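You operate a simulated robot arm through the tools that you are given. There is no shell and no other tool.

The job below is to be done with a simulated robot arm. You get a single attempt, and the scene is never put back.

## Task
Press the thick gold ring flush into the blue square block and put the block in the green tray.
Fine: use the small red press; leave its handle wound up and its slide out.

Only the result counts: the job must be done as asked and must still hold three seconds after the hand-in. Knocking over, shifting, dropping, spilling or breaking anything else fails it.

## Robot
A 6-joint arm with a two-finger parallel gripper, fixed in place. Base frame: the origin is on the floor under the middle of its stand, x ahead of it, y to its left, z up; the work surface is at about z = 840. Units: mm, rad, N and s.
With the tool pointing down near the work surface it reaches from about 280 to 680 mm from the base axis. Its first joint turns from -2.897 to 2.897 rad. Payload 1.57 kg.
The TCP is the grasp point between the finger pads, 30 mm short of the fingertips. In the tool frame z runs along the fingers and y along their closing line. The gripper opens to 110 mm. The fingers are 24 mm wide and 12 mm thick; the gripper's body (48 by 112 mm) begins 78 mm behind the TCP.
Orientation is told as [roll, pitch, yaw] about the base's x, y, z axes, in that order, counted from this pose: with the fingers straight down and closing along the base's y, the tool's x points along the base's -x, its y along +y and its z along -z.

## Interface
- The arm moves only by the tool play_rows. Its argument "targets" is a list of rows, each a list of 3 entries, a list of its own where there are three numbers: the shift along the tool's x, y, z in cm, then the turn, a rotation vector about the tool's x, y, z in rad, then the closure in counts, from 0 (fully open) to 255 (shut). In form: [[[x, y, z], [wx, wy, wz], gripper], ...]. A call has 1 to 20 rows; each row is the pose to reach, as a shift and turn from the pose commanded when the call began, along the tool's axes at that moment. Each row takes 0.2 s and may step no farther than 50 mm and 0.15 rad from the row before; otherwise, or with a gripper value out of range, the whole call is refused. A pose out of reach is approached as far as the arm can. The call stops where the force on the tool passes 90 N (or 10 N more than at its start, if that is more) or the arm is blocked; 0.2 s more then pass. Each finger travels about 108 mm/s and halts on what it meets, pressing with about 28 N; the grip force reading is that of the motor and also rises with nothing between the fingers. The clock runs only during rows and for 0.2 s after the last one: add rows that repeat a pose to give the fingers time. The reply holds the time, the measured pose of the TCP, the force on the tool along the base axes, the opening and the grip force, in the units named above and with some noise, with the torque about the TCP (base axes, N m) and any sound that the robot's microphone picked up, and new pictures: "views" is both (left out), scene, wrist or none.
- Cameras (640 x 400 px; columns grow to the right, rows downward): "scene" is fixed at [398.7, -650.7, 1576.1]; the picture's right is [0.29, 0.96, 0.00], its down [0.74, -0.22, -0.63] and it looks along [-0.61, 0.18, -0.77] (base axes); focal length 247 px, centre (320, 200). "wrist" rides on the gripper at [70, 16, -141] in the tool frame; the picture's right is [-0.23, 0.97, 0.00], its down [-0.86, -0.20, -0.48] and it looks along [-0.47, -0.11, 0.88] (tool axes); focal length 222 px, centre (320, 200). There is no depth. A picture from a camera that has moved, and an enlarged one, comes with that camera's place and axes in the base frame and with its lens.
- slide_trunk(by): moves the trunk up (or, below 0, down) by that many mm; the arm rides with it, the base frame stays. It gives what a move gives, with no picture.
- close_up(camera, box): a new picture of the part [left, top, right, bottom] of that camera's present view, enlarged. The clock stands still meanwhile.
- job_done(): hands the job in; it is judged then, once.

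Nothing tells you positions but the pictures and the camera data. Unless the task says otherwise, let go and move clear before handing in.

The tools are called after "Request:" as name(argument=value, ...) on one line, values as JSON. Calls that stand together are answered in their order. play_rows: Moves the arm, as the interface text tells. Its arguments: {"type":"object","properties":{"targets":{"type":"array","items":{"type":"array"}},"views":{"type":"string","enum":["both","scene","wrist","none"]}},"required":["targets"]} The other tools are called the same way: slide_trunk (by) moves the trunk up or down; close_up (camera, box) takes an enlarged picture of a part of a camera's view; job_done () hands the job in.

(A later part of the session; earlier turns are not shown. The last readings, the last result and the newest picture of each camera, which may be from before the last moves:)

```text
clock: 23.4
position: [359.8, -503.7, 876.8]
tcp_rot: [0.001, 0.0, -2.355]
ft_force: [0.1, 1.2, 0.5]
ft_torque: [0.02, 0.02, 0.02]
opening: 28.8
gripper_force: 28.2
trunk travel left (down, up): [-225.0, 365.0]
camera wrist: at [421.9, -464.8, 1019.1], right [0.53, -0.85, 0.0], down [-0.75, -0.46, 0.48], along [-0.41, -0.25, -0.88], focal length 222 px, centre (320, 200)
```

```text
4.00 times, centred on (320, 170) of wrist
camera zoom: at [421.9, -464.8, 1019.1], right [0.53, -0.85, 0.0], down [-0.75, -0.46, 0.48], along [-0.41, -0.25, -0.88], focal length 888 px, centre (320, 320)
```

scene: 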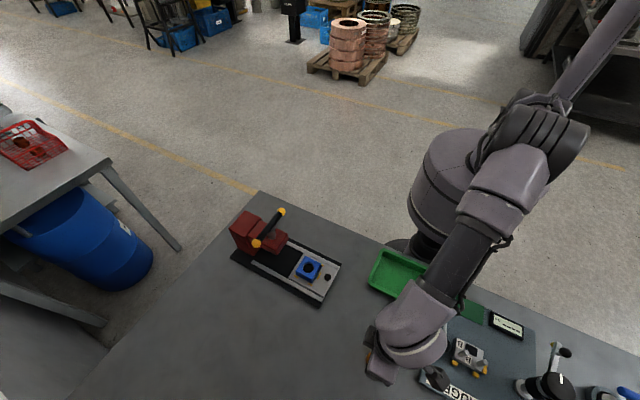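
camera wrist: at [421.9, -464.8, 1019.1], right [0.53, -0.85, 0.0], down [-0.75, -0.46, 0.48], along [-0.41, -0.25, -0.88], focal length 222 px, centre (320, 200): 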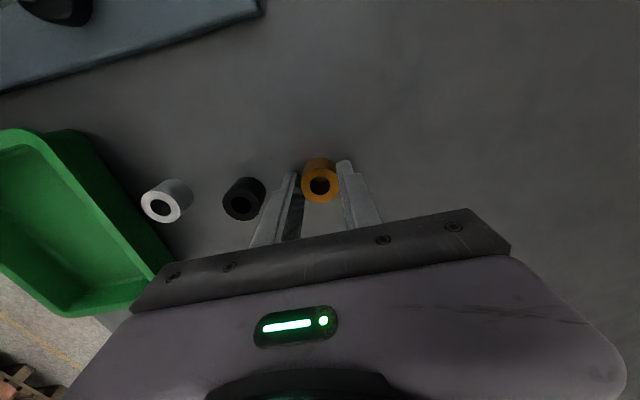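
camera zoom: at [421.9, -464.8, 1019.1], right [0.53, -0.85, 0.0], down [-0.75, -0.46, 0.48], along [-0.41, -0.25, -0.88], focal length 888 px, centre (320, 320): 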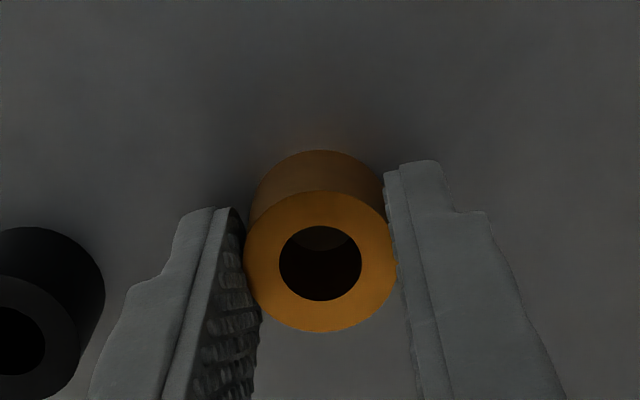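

The ring is held; the opening reads 28.8 mm. I'll lift it and carry it above the block.

Request:
play_rows(targets=[[[0, 0, -2.0], [0, 0, 0], 255], [[0, 0, -5.0], [0, 0, 0], 255], [[0, 0, -9.0], [0, 0, 0], 255], [[-3.6, -1.7, -9.0], [0, 0, 0], 255], [[-7.2, -3.4, -9.0], [0, 0, 0], 255], [[-10.8, -5.1, -9.0], [0, 0, 0], 255], [[-14.4, -6.8, -9.0], [0, 0, 0], 255], [[-18.0, -8.6, -9.0], [0, 0, 0], 255], [[-21.6, -10.3, -9.0], [0, 0, 0], 255], [[-25.05, -11.99, -9.0], [0, 0, 0], 255], [[-25.05, -11.99, -9.0], [0, 0, 0], 255]])

Request:
close_up(camera="wrist", box=[250, 100, 390, 200])

Request:
close_up(camera="scene", box=[280, 220, 350, 290])

```text
clock: 25.8
position: [97.7, -595.4, 967.7]
tcp_rot: [-0.001, 0.0, -2.356]
ft_force: [-0.5, 0.4, -1.2]
ft_torque: [0.0, -0.01, -0.02]
opening: 28.8
gripper_force: 28.1
trunk travel left (down, up): [-225.0, 365.0]
camera wrist: at [159.7, -556.7, 1109.0], right [0.53, -0.85, 0.0], down [-0.75, -0.46, 0.48], along [-0.41, -0.25, -0.88], focal length 222 px, centre (320, 200)
```

scene: 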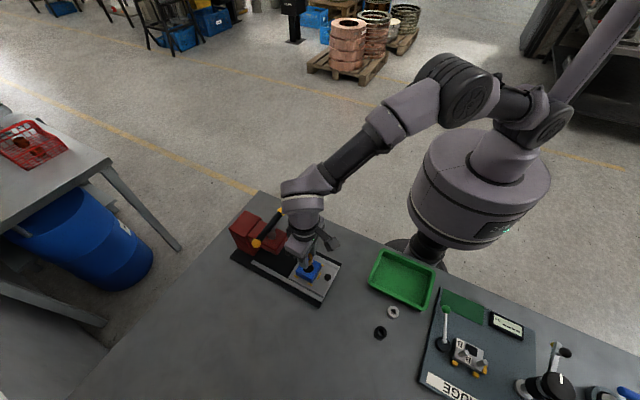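
wrist: 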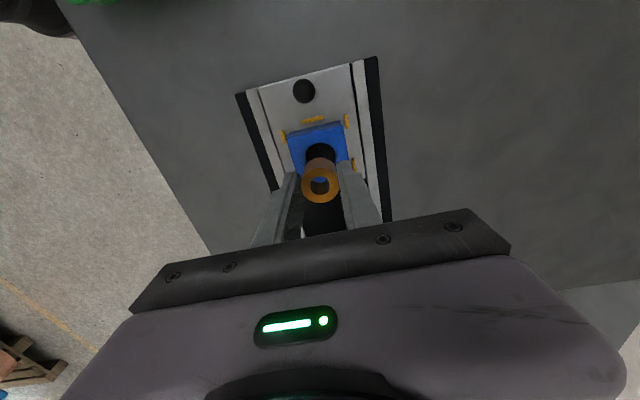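

```text
4.00 times, centred on (320, 150) of wrist
camera zoom: at [159.7, -556.7, 1109.0], right [0.53, -0.85, 0.0], down [-0.75, -0.46, 0.48], along [-0.41, -0.25, -0.88], focal length 888 px, centre (320, 400)
```

zoom: 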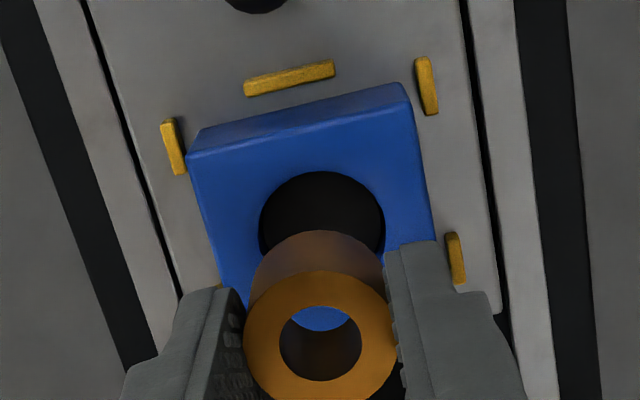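

```text
5.71 times, centred on (315, 255) of scene
camera zoom: at [398.7, -650.7, 1576.1], right [0.29, 0.96, 0.0], down [0.74, -0.22, -0.63], along [-0.61, 0.18, -0.77], focal length 1411 px, centre (349, -114)
```

zoom: 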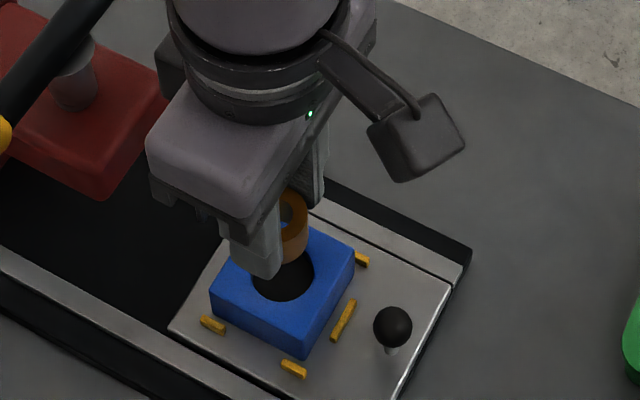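

Let me inspect the hole interior more closely before lowering the ring.

Request:
close_up(camera="wrist", box=[295, 130, 345, 165])

Request:
close_up(camera="scene", box=[300, 255, 330, 275])

```text
11.43 times, centred on (320, 148) of wrist
camera zoom: at [159.7, -556.7, 1109.0], right [0.53, -0.85, 0.0], down [-0.75, -0.46, 0.48], along [-0.41, -0.25, -0.88], focal length 2538 px, centre (320, 800)
```

zoom: 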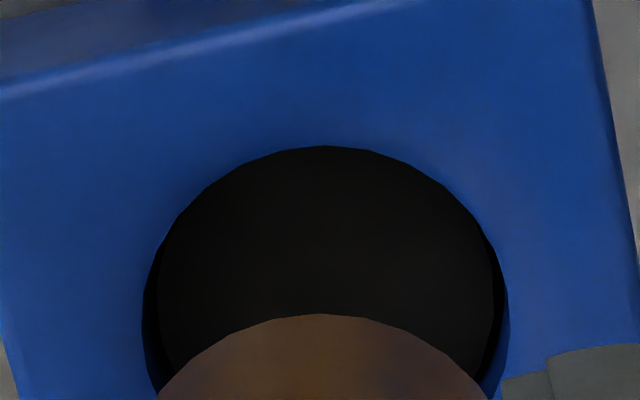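

```text
16.00 times, centred on (315, 265) of scene
camera zoom: at [398.7, -650.7, 1576.1], right [0.29, 0.96, 0.0], down [0.74, -0.22, -0.63], along [-0.61, 0.18, -0.77], focal length 3950 px, centre (400, -840)
```

zoom: 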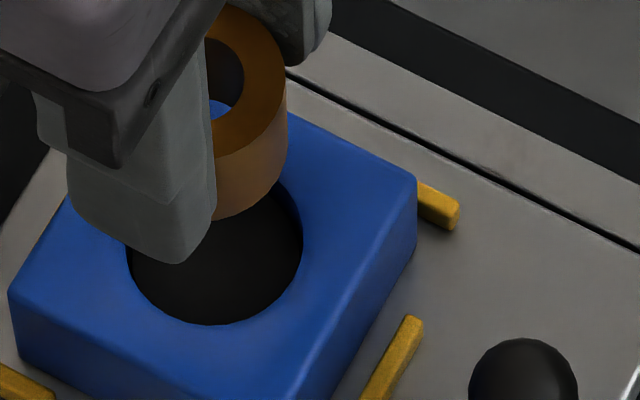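

The hole is a cylindrical pocket about 22 mm deep. I'll lower the ring to just above the block with a tiny centring correction.

Request:
play_rows(targets=[[[-0.03, 0.03, 1.5], [0, 0, 0], 255], [[-0.03, 0.03, 3.0], [0, 0, 0], 255], [[-0.03, 0.03, 3.8], [0, 0, 0], 255], [[-0.03, 0.03, 3.8], [0, 0, 0], 255]], views="both")

Request:
close_up(camera="wrist", box=[270, 120, 370, 220])

Request:
close_up(camera="scene", box=[295, 250, 335, 280])

```text
clock: 26.8
position: [98.2, -595.0, 929.0]
tcp_rot: [-0.001, 0.001, -2.356]
ft_force: [0.0, 0.2, -0.7]
ft_torque: [-0.02, -0.03, -0.02]
opening: 28.7
gripper_force: 28.0
trunk travel left (down, up): [-225.0, 365.0]
camera wrist: at [160.2, -557.2, 1070.6], right [0.53, -0.85, 0.0], down [-0.75, -0.46, 0.48], along [-0.41, -0.25, -0.88], focal length 222 px, centre (320, 200)
```

scene: 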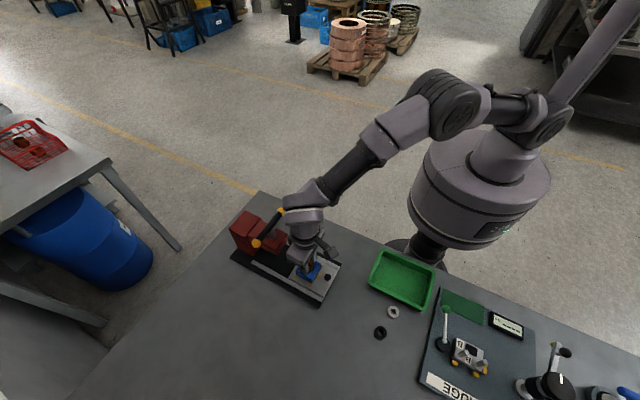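
wrist: 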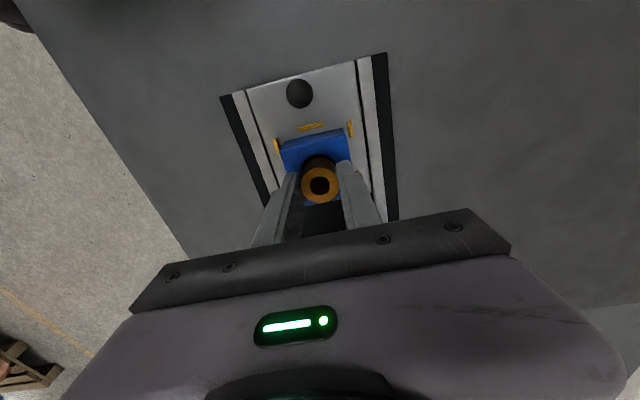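

```text
4.00 times, centred on (320, 170) of wrist
camera zoom: at [160.2, -557.2, 1070.6], right [0.53, -0.85, 0.0], down [-0.75, -0.46, 0.48], along [-0.41, -0.25, -0.88], focal length 888 px, centre (320, 320)
```

zoom: 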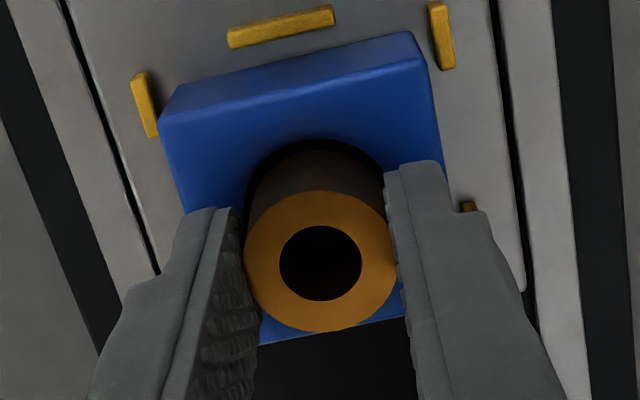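

```text
13.33 times, centred on (315, 265) of scene
camera zoom: at [398.7, -650.7, 1576.1], right [0.29, 0.96, 0.0], down [0.74, -0.22, -0.63], along [-0.61, 0.18, -0.77], focal length 3292 px, centre (387, -667)
```

zoom: 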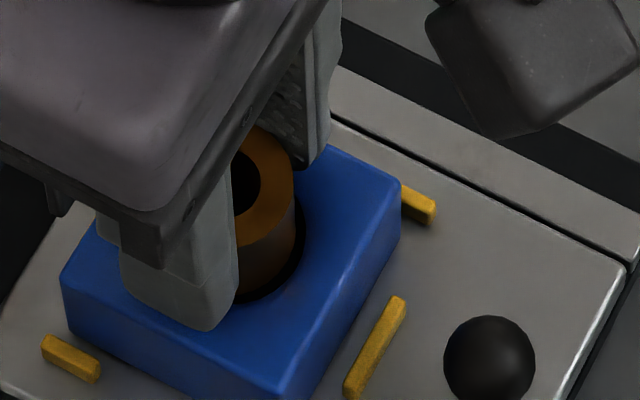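

Request:
play_rows(targets=[[[0, 0, 0.1], [0, 0, 0], 255], [[0, 0, 0.2], [0, 0, 0], 255], [[0, 0, 0.3], [0, 0, 0], 255], [[0, 0, 0.4], [0, 0, 0], 255], [[0, 0, 0.4], [0, 0, 0], 255]], views="none")

```text
clock: 28.0
position: [98.9, -594.5, 924.2]
tcp_rot: [-0.002, -0.001, -2.356]
ft_force: [-0.5, -0.3, -1.5]
ft_torque: [-0.01, 0.0, -0.01]
opening: 28.8
gripper_force: 27.9
trunk travel left (down, up): [-225.0, 365.0]
```

Request:
play_rows(targets=[[[0, 0, 0.1], [0, 0, 0], 255], [[0, 0, 0.2], [0, 0, 0], 255], [[0, 0, 0.2], [0, 0, 0], 255]], views="wrist")

Request:
close_up(camera="wrist", box=[270, 120, 370, 220])

Request:
close_up(camera="scene", box=[295, 250, 335, 280])

```text
clock: 28.8
position: [98.1, -594.3, 925.2]
tcp_rot: [0.001, -0.003, -2.357]
ft_force: [-0.4, -0.1, 8.1]
ft_torque: [0.17, 0.11, -0.01]
opening: 28.6
gripper_force: 28.1
trunk travel left (down, up): [-225.0, 365.0]
camera wrist: at [160.1, -556.7, 1065.9], right [0.53, -0.85, 0.0], down [-0.75, -0.46, 0.48], along [-0.41, -0.25, -0.88], focal length 222 px, centre (320, 200)
```

wrist: 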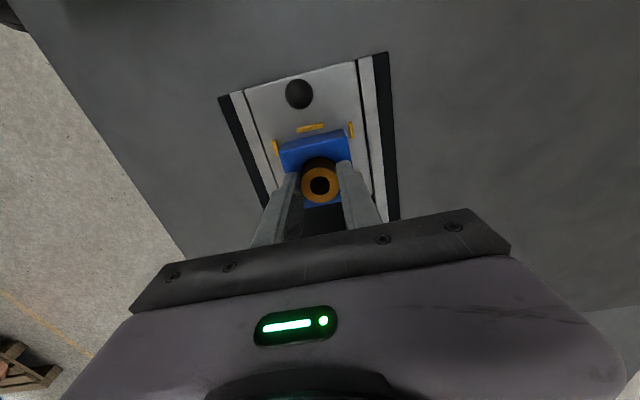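

```text
4.00 times, centred on (320, 170) of wrist
camera zoom: at [160.1, -556.7, 1065.9], right [0.53, -0.85, 0.0], down [-0.75, -0.46, 0.48], along [-0.41, -0.25, -0.88], focal length 888 px, centre (320, 320)
```

zoom: 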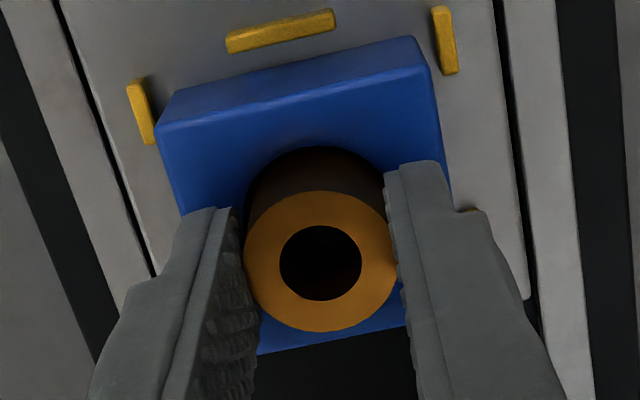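

```text
13.33 times, centred on (315, 265) of scene
camera zoom: at [398.7, -650.7, 1576.1], right [0.29, 0.96, 0.0], down [0.74, -0.22, -0.63], along [-0.61, 0.18, -0.77], focal length 3292 px, centre (387, -667)
```

zoom: 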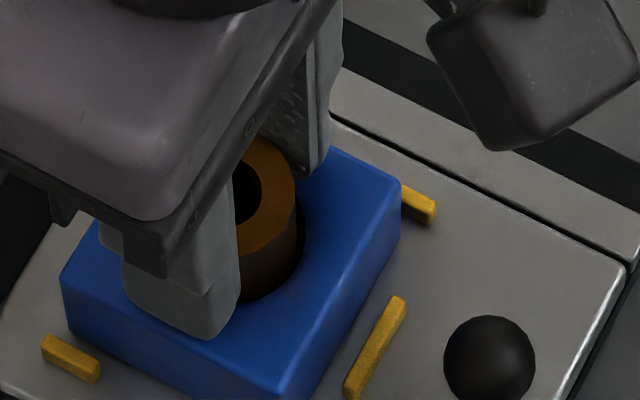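

Request:
play_rows(targets=[[[0, 0, 0.1], [0, 0, 0], 255], [[0, 0, 0.1], [0, 0, 0], 255]], views="none")

Request:
close_up(camera="wrist", box=[295, 145, 345, 215])

Request:
close_up(camera="scene", box=[300, 255, 330, 275])

```text
clock: 29.4
position: [98.2, -596.4, 924.3]
tcp_rot: [0.003, -0.002, -2.355]
ft_force: [-0.1, -3.3, 22.9]
ft_torque: [0.33, 0.22, -0.04]
opening: 28.7
gripper_force: 28.2
trunk travel left (down, up): [-225.0, 365.0]
```

```text
5.71 times, centred on (320, 180) of wrist
camera zoom: at [160.1, -556.4, 1065.9], right [0.53, -0.85, 0.0], down [-0.75, -0.46, 0.48], along [-0.41, -0.26, -0.88], focal length 1269 px, centre (320, 314)
```

zoom: 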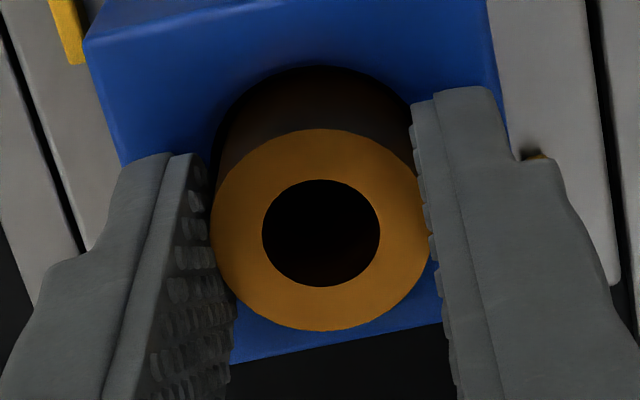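

```text
16.00 times, centred on (315, 265) of scene
camera zoom: at [398.7, -650.7, 1576.1], right [0.29, 0.96, 0.0], down [0.74, -0.22, -0.63], along [-0.61, 0.18, -0.77], focal length 3950 px, centre (400, -840)
```

zoom: 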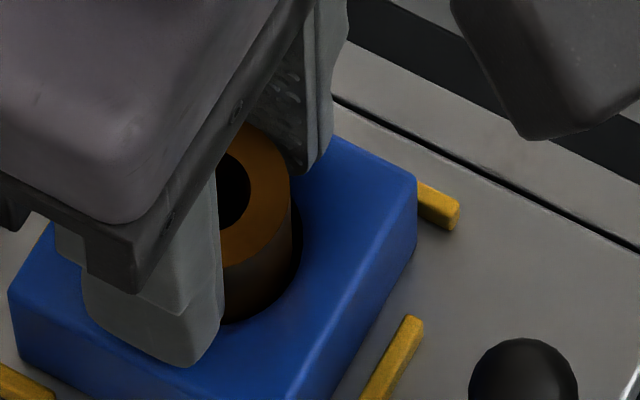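

The ring has entered the hole mouth and rests on its press-fit (about 23 N). I'll ease off, release, and rise to inspect.

Request:
play_rows(targets=[[[0, 0, -0.12], [0, 0, 0], 255], [[0, 0, -0.12], [0, 0, 0], 145], [[0, 0, -0.12], [0, 0, 0], 145], [[0, 0, -1.5], [0, 0, 0], 145], [[0, 0, -4.0], [0, 0, 0], 145], [[0, 0, -8.0], [0, 0, 0], 145], [[0, 0, -8.0], [0, 0, 0], 145]], views="wrist")

Request:
close_up(camera="wrist", box=[270, 100, 370, 180])

Request:
close_up(camera="scene", box=[295, 250, 335, 280])

```text
clock: 31.0
position: [97.9, -595.1, 1002.8]
tcp_rot: [0.001, 0.0, -2.356]
ft_force: [-0.5, 0.4, 0.1]
ft_torque: [0.02, 0.0, 0.01]
opening: 47.5
gripper_force: 0.0
trunk travel left (down, up): [-225.0, 365.0]
camera wrist: at [160.5, -557.5, 1143.9], right [0.53, -0.85, 0.0], down [-0.75, -0.46, 0.48], along [-0.41, -0.25, -0.88], focal length 222 px, centre (320, 200)
```

wrist: 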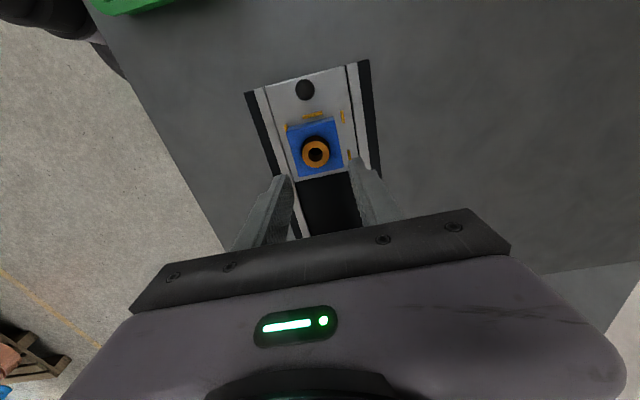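

```text
5.00 times, centred on (320, 140) of wrist
camera zoom: at [160.5, -557.5, 1143.9], right [0.53, -0.85, 0.0], down [-0.75, -0.46, 0.48], along [-0.41, -0.25, -0.88], focal length 1111 px, centre (320, 500)
```

zoom: 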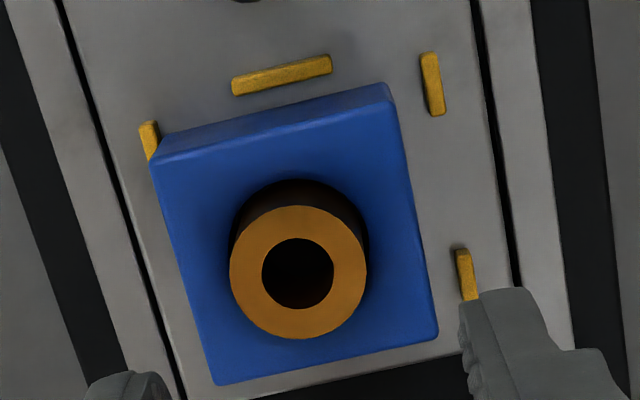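

```text
13.33 times, centred on (315, 265) of scene
camera zoom: at [398.7, -650.7, 1576.1], right [0.29, 0.96, 0.0], down [0.74, -0.22, -0.63], along [-0.61, 0.18, -0.77], focal length 3292 px, centre (387, -667)
```

zoom: 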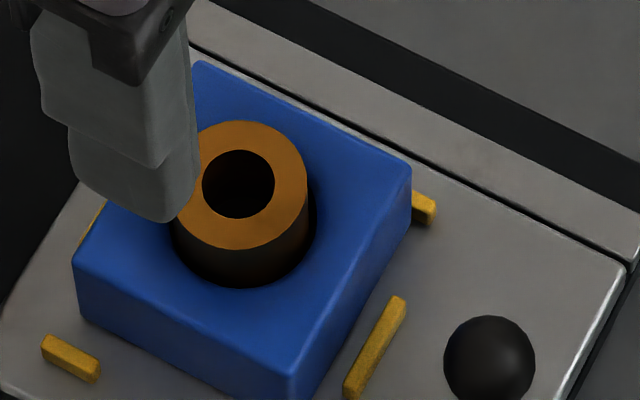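

The ring stands upright in the hole, but the block slid about 4 mm sideways against two pins on release. I'll re-grip the block centred on the fence to re-centre it.

Request:
play_rows(targets=[[[0.15, -0.1, 0], [0, 0, 0], 86], [[0.15, -0.1, 3.0], [0, 0, 0], 86], [[0.15, -0.1, 6.5], [0, 0, 0], 86], [[0.15, -0.1, 9.3], [0, 0, 0], 86], [[0.15, -0.1, 9.9], [0, 0, 0], 86], [[0.15, -0.1, 9.9], [0, 0, 0], 86]], views="wrist")

Request:
close_up(camera="wrist", box=[240, 80, 400, 220])

Request:
close_up(camera="scene", box=[295, 250, 335, 280])

```text
clock: 32.4
position: [98.2, -593.6, 903.0]
tcp_rot: [-0.001, -0.001, -2.356]
ft_force: [-0.4, -0.6, -0.7]
ft_torque: [-0.01, -0.01, 0.01]
opening: 73.1
gripper_force: 0.1
trunk travel left (down, up): [-225.0, 365.0]
camera wrist: at [160.8, -556.0, 1045.4], right [0.53, -0.85, 0.0], down [-0.75, -0.46, 0.48], along [-0.41, -0.25, -0.88], focal length 222 px, centre (320, 200)
```

wrist: 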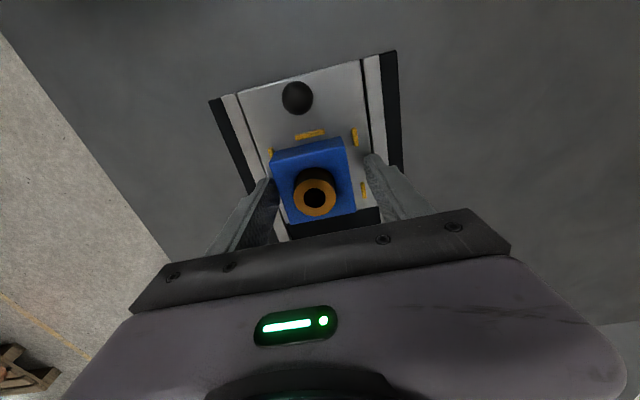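

```text
2.86 times, centred on (320, 150) of wrist
camera zoom: at [160.8, -556.0, 1045.4], right [0.53, -0.85, 0.0], down [-0.75, -0.46, 0.48], along [-0.41, -0.25, -0.88], focal length 635 px, centre (320, 343)
```

zoom: 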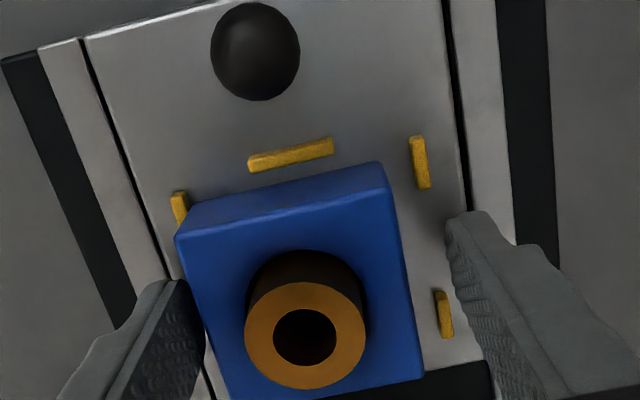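

```text
13.33 times, centred on (315, 265) of scene
camera zoom: at [398.7, -650.7, 1576.1], right [0.29, 0.96, 0.0], down [0.74, -0.22, -0.63], along [-0.61, 0.18, -0.77], focal length 3292 px, centre (387, -667)
```

zoom: 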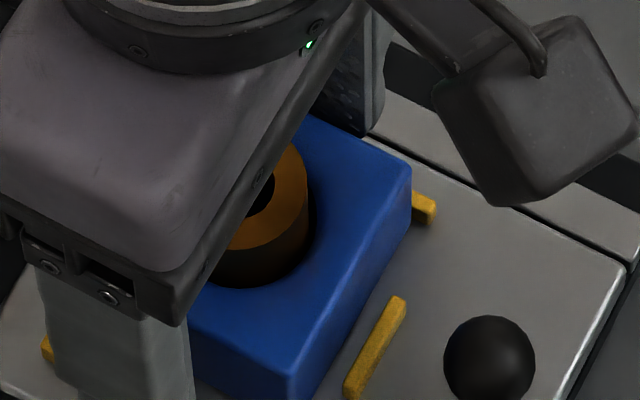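

Request:
play_rows(targets=[[[0, 0, 0], [0, 0, 0], 110], [[0, 0, 0], [0, 0, 0], 120], [[0, 0, 0], [0, 0, 0], 128], [[0, 0, 0], [0, 0, 0], 255], [[0, 0, 0], [0, 0, 0], 255]], views="wrist")

Request:
close_up(camera="wrist", box=[240, 80, 400, 220])

```text
clock: 33.6
position: [99.2, -594.5, 903.7]
tcp_rot: [-0.001, 0.0, -2.357]
ft_force: [-1.4, 1.0, -0.5]
ft_torque: [0.03, 0.01, 0.02]
opening: 55.9
gripper_force: 27.7
trunk travel left (down, up): [-225.0, 365.0]
camera wrist: at [160.8, -555.9, 1045.5], right [0.53, -0.85, 0.0], down [-0.75, -0.46, 0.48], along [-0.41, -0.25, -0.88], focal length 222 px, centre (320, 200)
```

wrist: 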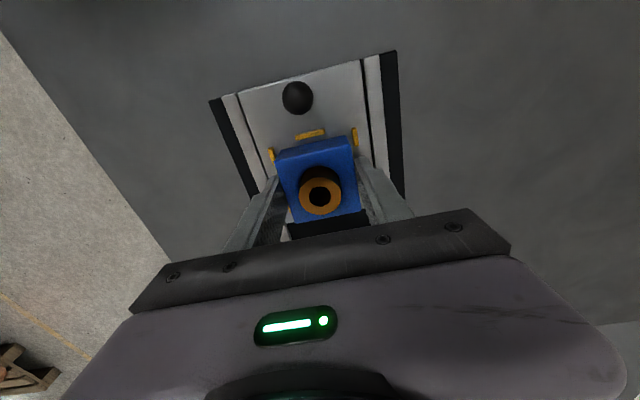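

```text
2.86 times, centred on (320, 150) of wrist
camera zoom: at [160.8, -555.9, 1045.5], right [0.53, -0.85, 0.0], down [-0.75, -0.46, 0.48], along [-0.41, -0.25, -0.88], focal length 635 px, centre (320, 343)
```

zoom: 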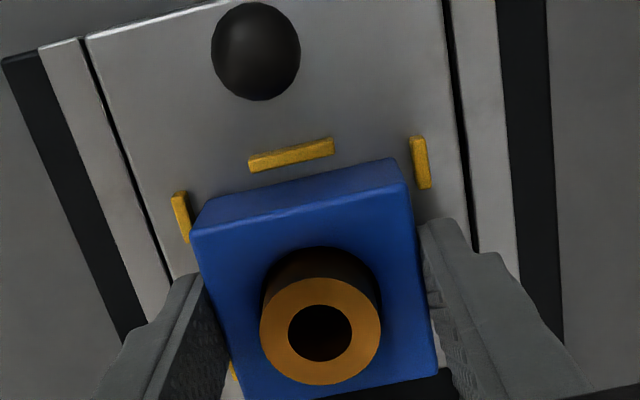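

Centred now. I'll open slowly so the block doesn't get dragged, then rise.

Request:
play_rows(targets=[[[0, 0, 0], [0, 0, 0], 126], [[0, 0, 0], [0, 0, 0], 122], [[0, 0, 0], [0, 0, 0], 117], [[0, 0, 0], [0, 0, 0], 108], [[0, 0, 0], [0, 0, 0], 100], [[0, 0, -2.0], [0, 0, 0], 100], [[0, 0, -5.0], [0, 0, 0], 100], [[0, 0, -9.9], [0, 0, 0], 100], [[0, 0, -9.9], [0, 0, 0], 100]], views="wrist")

Request:
close_up(camera="wrist", box=[270, 80, 370, 180])

Request:
close_up(camera="scene", box=[295, 250, 335, 280])

```text
clock: 35.6
position: [99.0, -593.6, 1001.7]
tcp_rot: [0.0, 0.0, -2.355]
ft_force: [0.4, -0.8, -0.3]
ft_torque: [-0.02, -0.01, -0.02]
opening: 66.8
gripper_force: 0.1
trunk travel left (down, up): [-225.0, 365.0]
camera wrist: at [161.6, -555.8, 1144.3], right [0.53, -0.85, 0.0], down [-0.75, -0.46, 0.48], along [-0.41, -0.25, -0.88], focal length 222 px, centre (320, 200)
```

wrist: 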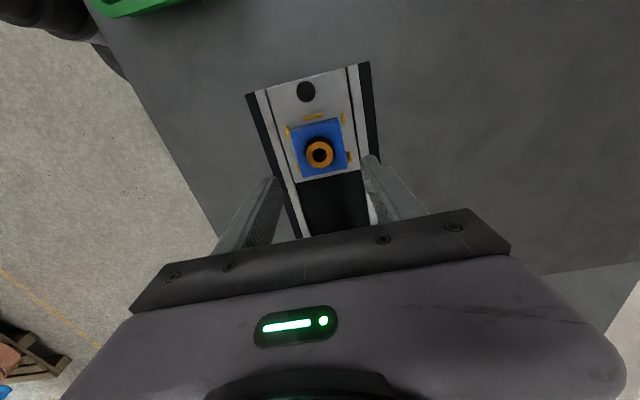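

```text
4.00 times, centred on (320, 130) of wrist
camera zoom: at [161.6, -555.8, 1144.3], right [0.53, -0.85, 0.0], down [-0.75, -0.46, 0.48], along [-0.41, -0.25, -0.88], focal length 888 px, centre (320, 480)
```

zoom: 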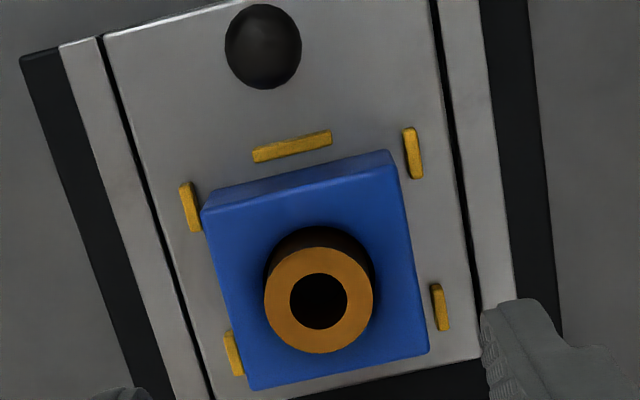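

```text
13.33 times, centred on (315, 265) of scene
camera zoom: at [398.7, -650.7, 1576.1], right [0.29, 0.96, 0.0], down [0.74, -0.22, -0.63], along [-0.61, 0.18, -0.77], focal length 3292 px, centre (387, -667)
```

zoom: 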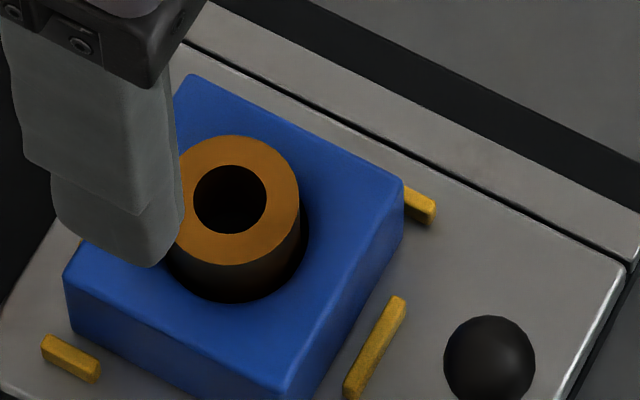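

The block is centred with the ring standing in its mouth. Before sliding in, I'll check the clearance under the press head.

Request:
close_up(camera="scene", box=[225, 195, 305, 265])

```text
5.71 times, centred on (265, 230) of scene
camera zoom: at [398.7, -650.7, 1576.1], right [0.29, 0.96, 0.0], down [0.74, -0.22, -0.63], along [-0.61, 0.18, -0.77], focal length 1411 px, centre (634, 29)
```

zoom: 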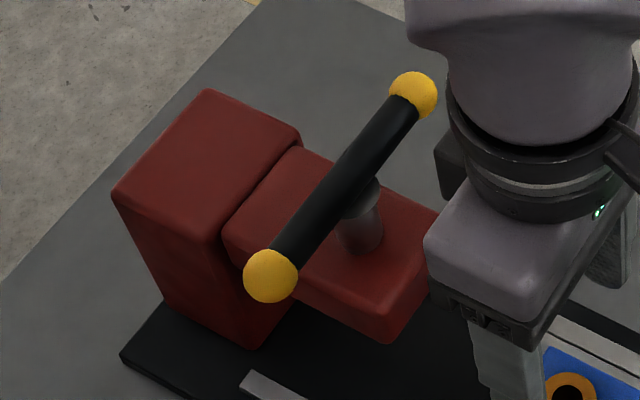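

I'd like a side view under the press head, so I'll back away along the slide axis and tilt the wrist so its camera looks nearly horizontally at the press.

Request:
play_rows(targets=[[[2.0, 0, -1.0], [0, -0.1, 0], 100], [[4.0, 0, -1.0], [0, -0.2, 0], 100], [[6.0, 0, -1.0], [0, -0.3, 0], 100], [[8.0, 0, 0], [0, -0.42, 0], 100], [[9.5, 0, 1.0], [0, -0.54, 0], 100], [[10.5, 0, 2.0], [0, -0.66, 0], 100], [[10.5, 0, 3.0], [0, -0.78, 0], 100], [[10.5, 0, 4.5], [0, -0.9, 0], 100], [[10.5, 0, 5.5], [0, -0.9, 0], 100], [[10.5, 0, 5.5], [0, -0.9, 0], 100]], views="both")

Request:
close_up(camera="wrist", box=[230, 80, 410, 220])

```text
clock: 37.8
position: [173.6, -518.9, 946.2]
tcp_rot: [0.001, -0.901, -2.356]
ft_force: [-0.5, -1.0, -0.3]
ft_torque: [0.0, 0.03, -0.01]
opening: 66.9
gripper_force: 0.0
trunk travel left (down, up): [-225.0, 365.0]
camera wrist: at [294.7, -421.5, 980.6], right [0.59, -0.79, 0.18], down [-0.25, 0.03, 0.97], along [-0.77, -0.61, -0.18], focal length 222 px, centre (320, 200)
```

scene: 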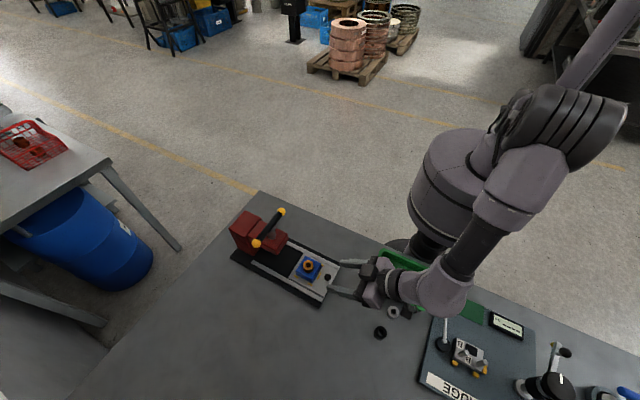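
wrist: 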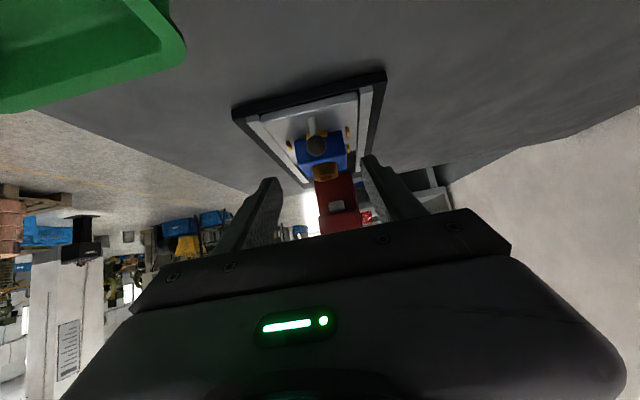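

```text
2.86 times, centred on (320, 150) of wrist
camera zoom: at [294.7, -421.5, 980.6], right [0.59, -0.79, 0.18], down [-0.25, 0.03, 0.97], along [-0.77, -0.61, -0.18], focal length 635 px, centre (320, 343)
```

zoom: 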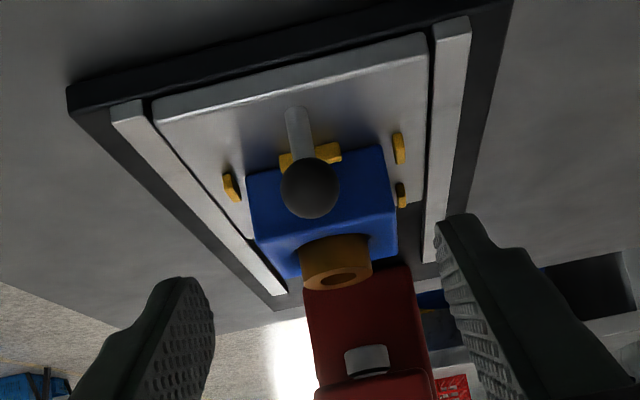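

Request:
close_up(camera="wrist", box=[300, 150, 370, 215])

Request:
close_up(camera="scene", box=[225, 195, 335, 285])

```text
6.15 times, centred on (335, 182) of wrist
camera zoom: at [294.7, -421.5, 980.6], right [0.59, -0.79, 0.18], down [-0.25, 0.03, 0.97], along [-0.77, -0.61, -0.18], focal length 1367 px, centre (228, 308)
```

zoom: 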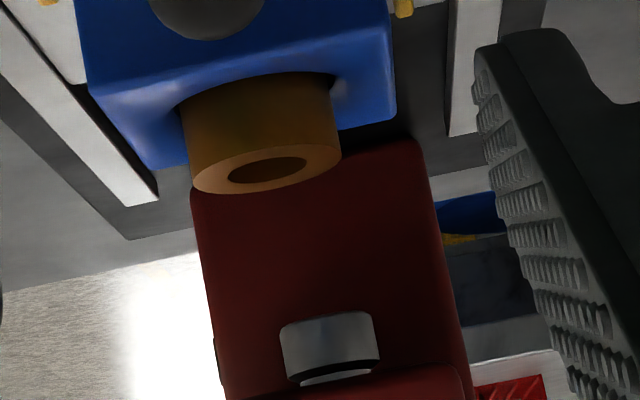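

```text
4.44 times, centred on (280, 240) of scene
camera zoom: at [398.7, -650.7, 1576.1], right [0.29, 0.96, 0.0], down [0.74, -0.22, -0.63], along [-0.61, 0.18, -0.77], focal length 1097 px, centre (498, 22)
```

zoom: 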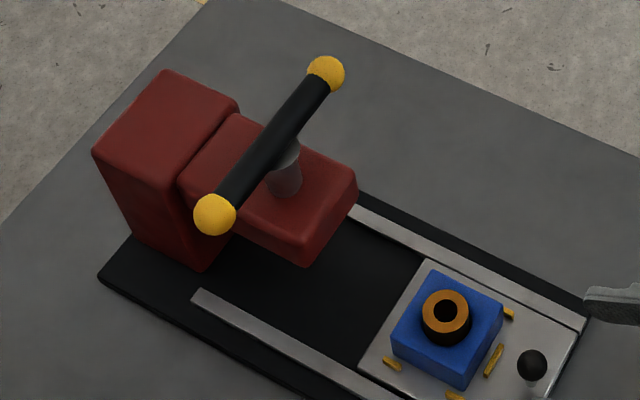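

Now I can see it: the ram's bottom is at about z=922, and the ring top is at about 907, so it clears. I'll turn the tool upright again and go to the slide knob.

Request:
play_rows(targets=[[[-0.4, 0, -0.3], [0, 0.13, 0], 120], [[-0.78, 0, -0.62], [0, 0.26, 0], 151], [[-0.78, 0, -0.62], [0, 0.39, 0], 151], [[-0.78, 0, -0.62], [0, 0.52, 0], 151], [[-0.78, 0, -0.62], [0, 0.65, 0], 151], [[-0.78, 0, -0.62], [0, 0.78, 0], 151], [[-0.78, 0, -0.62], [0, 0.9, 0], 151], [[-0.78, 0, -0.62], [0, 0.9, 0], 151]], views="wrist")

```text
clock: 39.6
position: [173.2, -520.0, 956.4]
tcp_rot: [-0.002, 0.002, -2.356]
ft_force: [0.7, 0.5, 0.5]
ft_torque: [0.02, 0.04, -0.02]
opening: 45.0
gripper_force: 0.1
trunk travel left (down, up): [-225.0, 365.0]
camera wrist: at [235.1, -481.4, 1099.1], right [0.53, -0.85, 0.0], down [-0.75, -0.46, 0.48], along [-0.41, -0.25, -0.88], focal length 222 px, centre (320, 200)
```

wrist: 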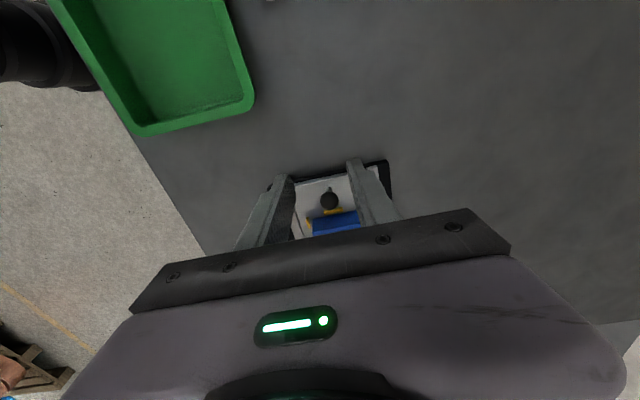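

Request:
close_up(camera="wrist", box=[290, 160, 380, 230])

```text
5.71 times, centred on (335, 195) of wrist
camera zoom: at [235.1, -481.4, 1099.1], right [0.53, -0.85, 0.0], down [-0.75, -0.46, 0.48], along [-0.41, -0.25, -0.88], focal length 1269 px, centre (234, 229)
```

zoom: 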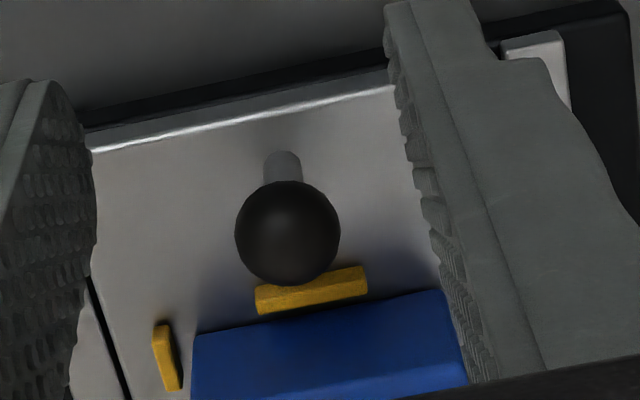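

Request:
play_rows(targets=[[[-2.0, 0, 0], [0, 0, 0], 151], [[-4.1, 0, 0], [0, 0, 0], 151], [[-4.1, 0, 2.0], [0, 0, 0], 151], [[-4.1, 0, 4.0], [0, 0, 0], 151], [[-4.1, 0, 5.0], [0, 0, 0], 151], [[-4.1, 0, 5.0], [0, 0, 0], 151]], views="wrist")

Request:
close_up(camera="wrist", box=[270, 120, 370, 220])

Request:
close_up(camera="scene", box=[285, 245, 345, 295])

```text
clock: 41.0
position: [143.7, -548.6, 907.2]
tcp_rot: [0.0, 0.002, -2.357]
ft_force: [0.2, -0.5, 0.4]
ft_torque: [0.01, -0.02, 0.04]
opening: 44.8
gripper_force: 0.1
trunk travel left (down, up): [-225.0, 365.0]
camera wrist: at [206.2, -510.9, 1048.9], right [0.53, -0.85, 0.0], down [-0.75, -0.46, 0.48], along [-0.41, -0.25, -0.88], focal length 222 px, centre (320, 200)
```

wrist: 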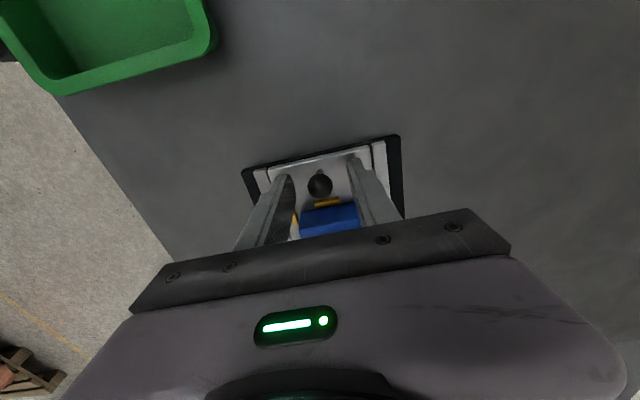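

```text
4.00 times, centred on (320, 170) of wrist
camera zoom: at [206.2, -510.9, 1048.9], right [0.53, -0.85, 0.0], down [-0.75, -0.46, 0.48], along [-0.41, -0.25, -0.88], focal length 888 px, centre (320, 320)
```

zoom: 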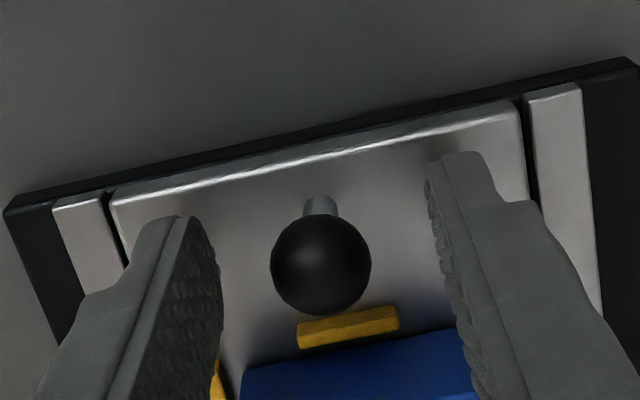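

```text
8.00 times, centred on (315, 270) of scene
camera zoom: at [398.7, -650.7, 1576.1], right [0.29, 0.96, 0.0], down [0.74, -0.22, -0.63], along [-0.61, 0.18, -0.77], focal length 1975 px, centre (360, -360)
```

zoom: 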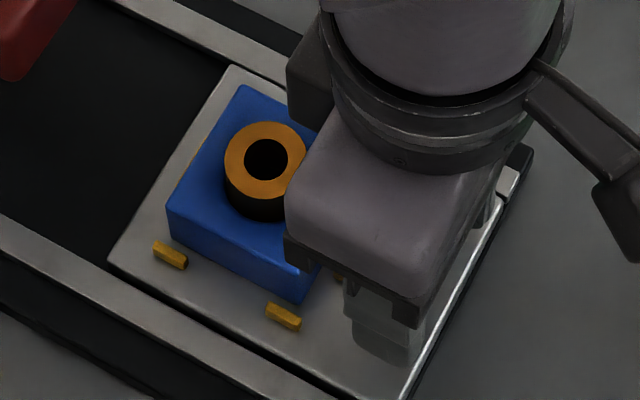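

Request:
play_rows(targets=[[[0, 0, 0.4], [0, 0, 0], 151], [[0, 0, 0.4], [0, 0, 0], 190], [[0, 0, 0.4], [0, 0, 0], 255], [[0, 0, 0.4], [0, 0, 0], 255], [[0, 0, 0.4], [0, 0, 0], 255]], views="wrist")

Request:
close_up(camera="wrist", box=[270, 120, 370, 220])

```text
clock: 42.2
position: [143.9, -549.2, 902.6]
tcp_rot: [0.0, -0.001, -2.354]
ft_force: [0.7, 0.3, -1.9]
ft_torque: [-0.09, 0.09, 0.03]
opening: 19.5
gripper_force: 33.2
trunk travel left (down, up): [-225.0, 365.0]
camera wrist: at [205.9, -511.0, 1044.8], right [0.53, -0.85, 0.0], down [-0.75, -0.46, 0.48], along [-0.41, -0.25, -0.88], focal length 222 px, centre (320, 200)
```

wrist: 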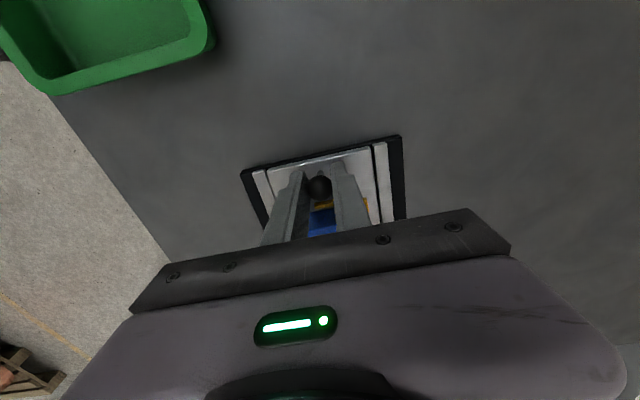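

```text
4.00 times, centred on (320, 170) of wrist
camera zoom: at [205.9, -511.0, 1044.8], right [0.53, -0.85, 0.0], down [-0.75, -0.46, 0.48], along [-0.41, -0.25, -0.88], focal length 888 px, centre (320, 320)
```

zoom: 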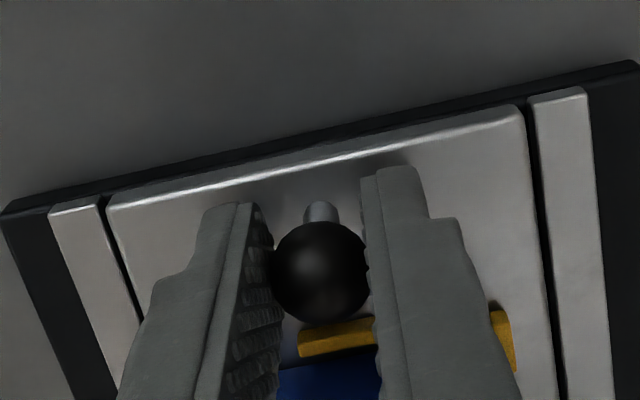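

The knob is gripped at 19.5 mm. I'll push the slide in gently, first 2 cm.

Request:
play_rows(targets=[[[-0.3, 0, 0], [0, 0, 0], 255], [[-0.7, 0, 0], [0, 0, 0], 255], [[-1.2, 0, 0], [0, 0, 0], 255], [[-1.7, 0, 0], [0, 0, 0], 255], [[-2.0, 0, 0], [0, 0, 0], 255], [[-2.0, 0, 0], [0, 0, 0], 255]], views="both")

Request:
close_up(camera="scene", box=[225, 195, 345, 295])

```text
clock: 43.6
position: [130.0, -564.0, 901.3]
tcp_rot: [-0.001, 0.0, -2.357]
ft_force: [1.8, -0.7, -1.9]
ft_torque: [0.28, -0.29, -0.06]
opening: 19.7
gripper_force: 33.4
trunk travel left (down, up): [-225.0, 365.0]
camera wrist: at [191.9, -524.9, 1044.8], right [0.53, -0.85, 0.0], down [-0.75, -0.46, 0.48], along [-0.41, -0.25, -0.88], focal length 222 px, centre (320, 200)
```

scene: 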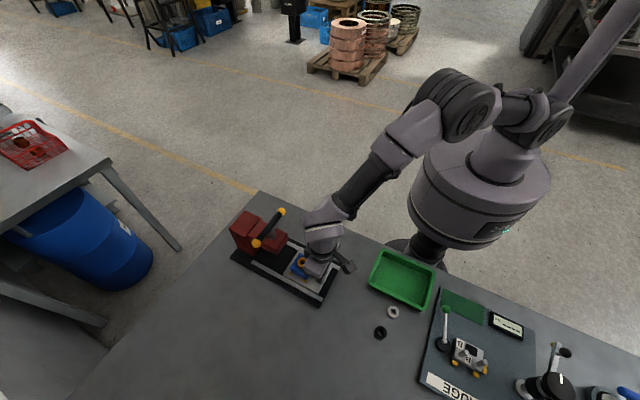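
wrist: 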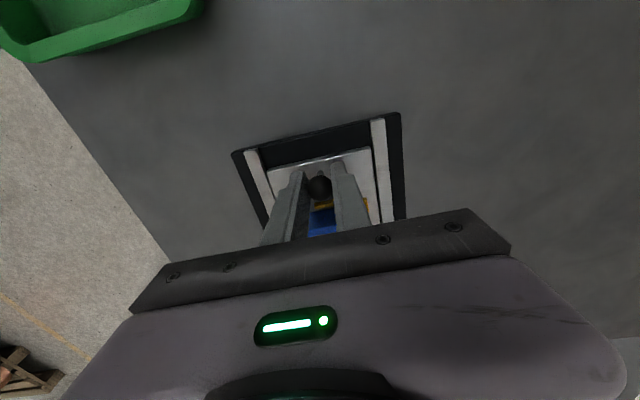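

```text
4.00 times, centred on (285, 245) of scene
camera zoom: at [398.7, -650.7, 1576.1], right [0.29, 0.96, 0.0], down [0.74, -0.22, -0.63], along [-0.61, 0.18, -0.77], focal length 988 px, centre (460, 20)
```

zoom: 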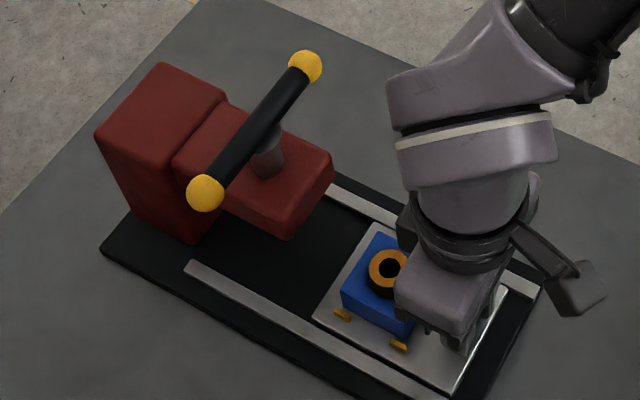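

The slide moves freely (about 2 N). I'll lean the wrist slightly away from the press for clearance to the handle, and continue pushing in.

Request:
play_rows(targets=[[[0.11, 0, 0.01], [0, -0.12, 0], 255], [[0.22, 0, 0.03], [0, -0.24, 0], 255], [[0.28, 0, 0.04], [0, -0.3, 0], 255], [[-0.2, 0, 0.04], [0, -0.3, 0], 255], [[-0.9, 0, 0.04], [0, -0.3, 0], 255], [[-1.7, 0, 0.04], [0, -0.3, 0], 255], [[-2.5, 0, 0.04], [0, -0.3, 0], 255], [[-3.3, 0, 0.04], [0, -0.3, 0], 255], [[-4.1, 0, 0.04], [0, -0.3, 0], 255], [[-4.7, 0, 0.04], [0, -0.3, 0], 255], [[-4.7, 0, 0.04], [0, -0.3, 0], 255]], views="both")

Request:
close_up(camera="scene", box=[225, 195, 345, 295])

```text
clock: 46.0
position: [96.6, -598.0, 901.7]
tcp_rot: [0.002, -0.301, -2.358]
ft_force: [2.1, -4.2, -2.9]
ft_torque: [-0.06, 0.02, 0.01]
opening: 19.2
gripper_force: 33.8
trunk travel left (down, up): [-225.0, 365.0]
camera wrist: at [185.9, -531.0, 1017.7], right [0.54, -0.84, 0.07], down [-0.62, -0.34, 0.71], along [-0.58, -0.42, -0.7], focal length 222 px, centre (320, 200)
```

scene: 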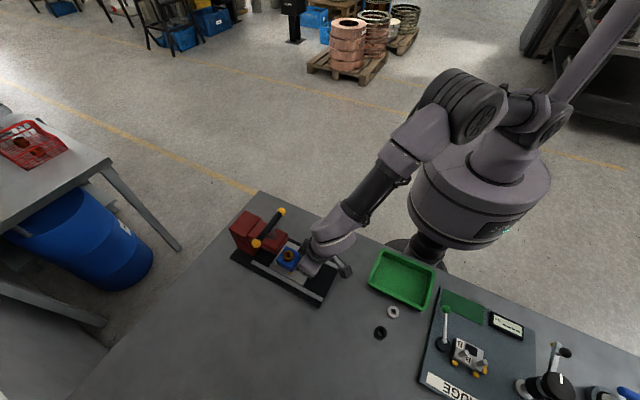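
wrist: 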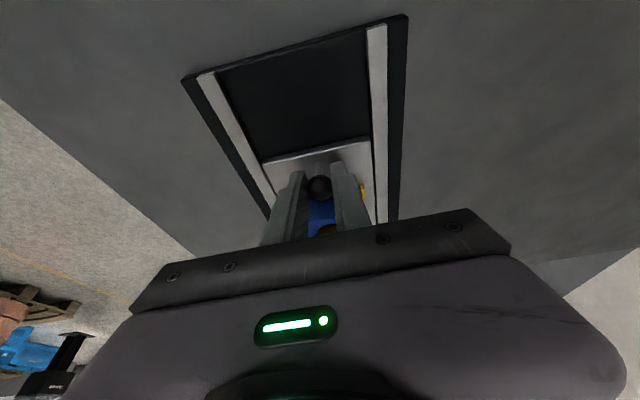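

```text
4.00 times, centred on (285, 245) of scene
camera zoom: at [398.7, -650.7, 1576.1], right [0.29, 0.96, 0.0], down [0.74, -0.22, -0.63], along [-0.61, 0.18, -0.77], focal length 988 px, centre (460, 20)
```

zoom: 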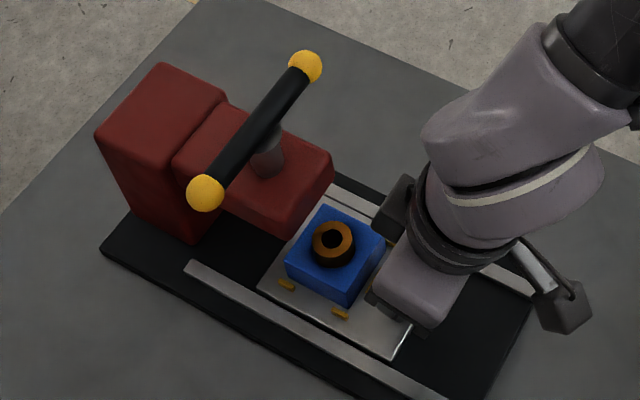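

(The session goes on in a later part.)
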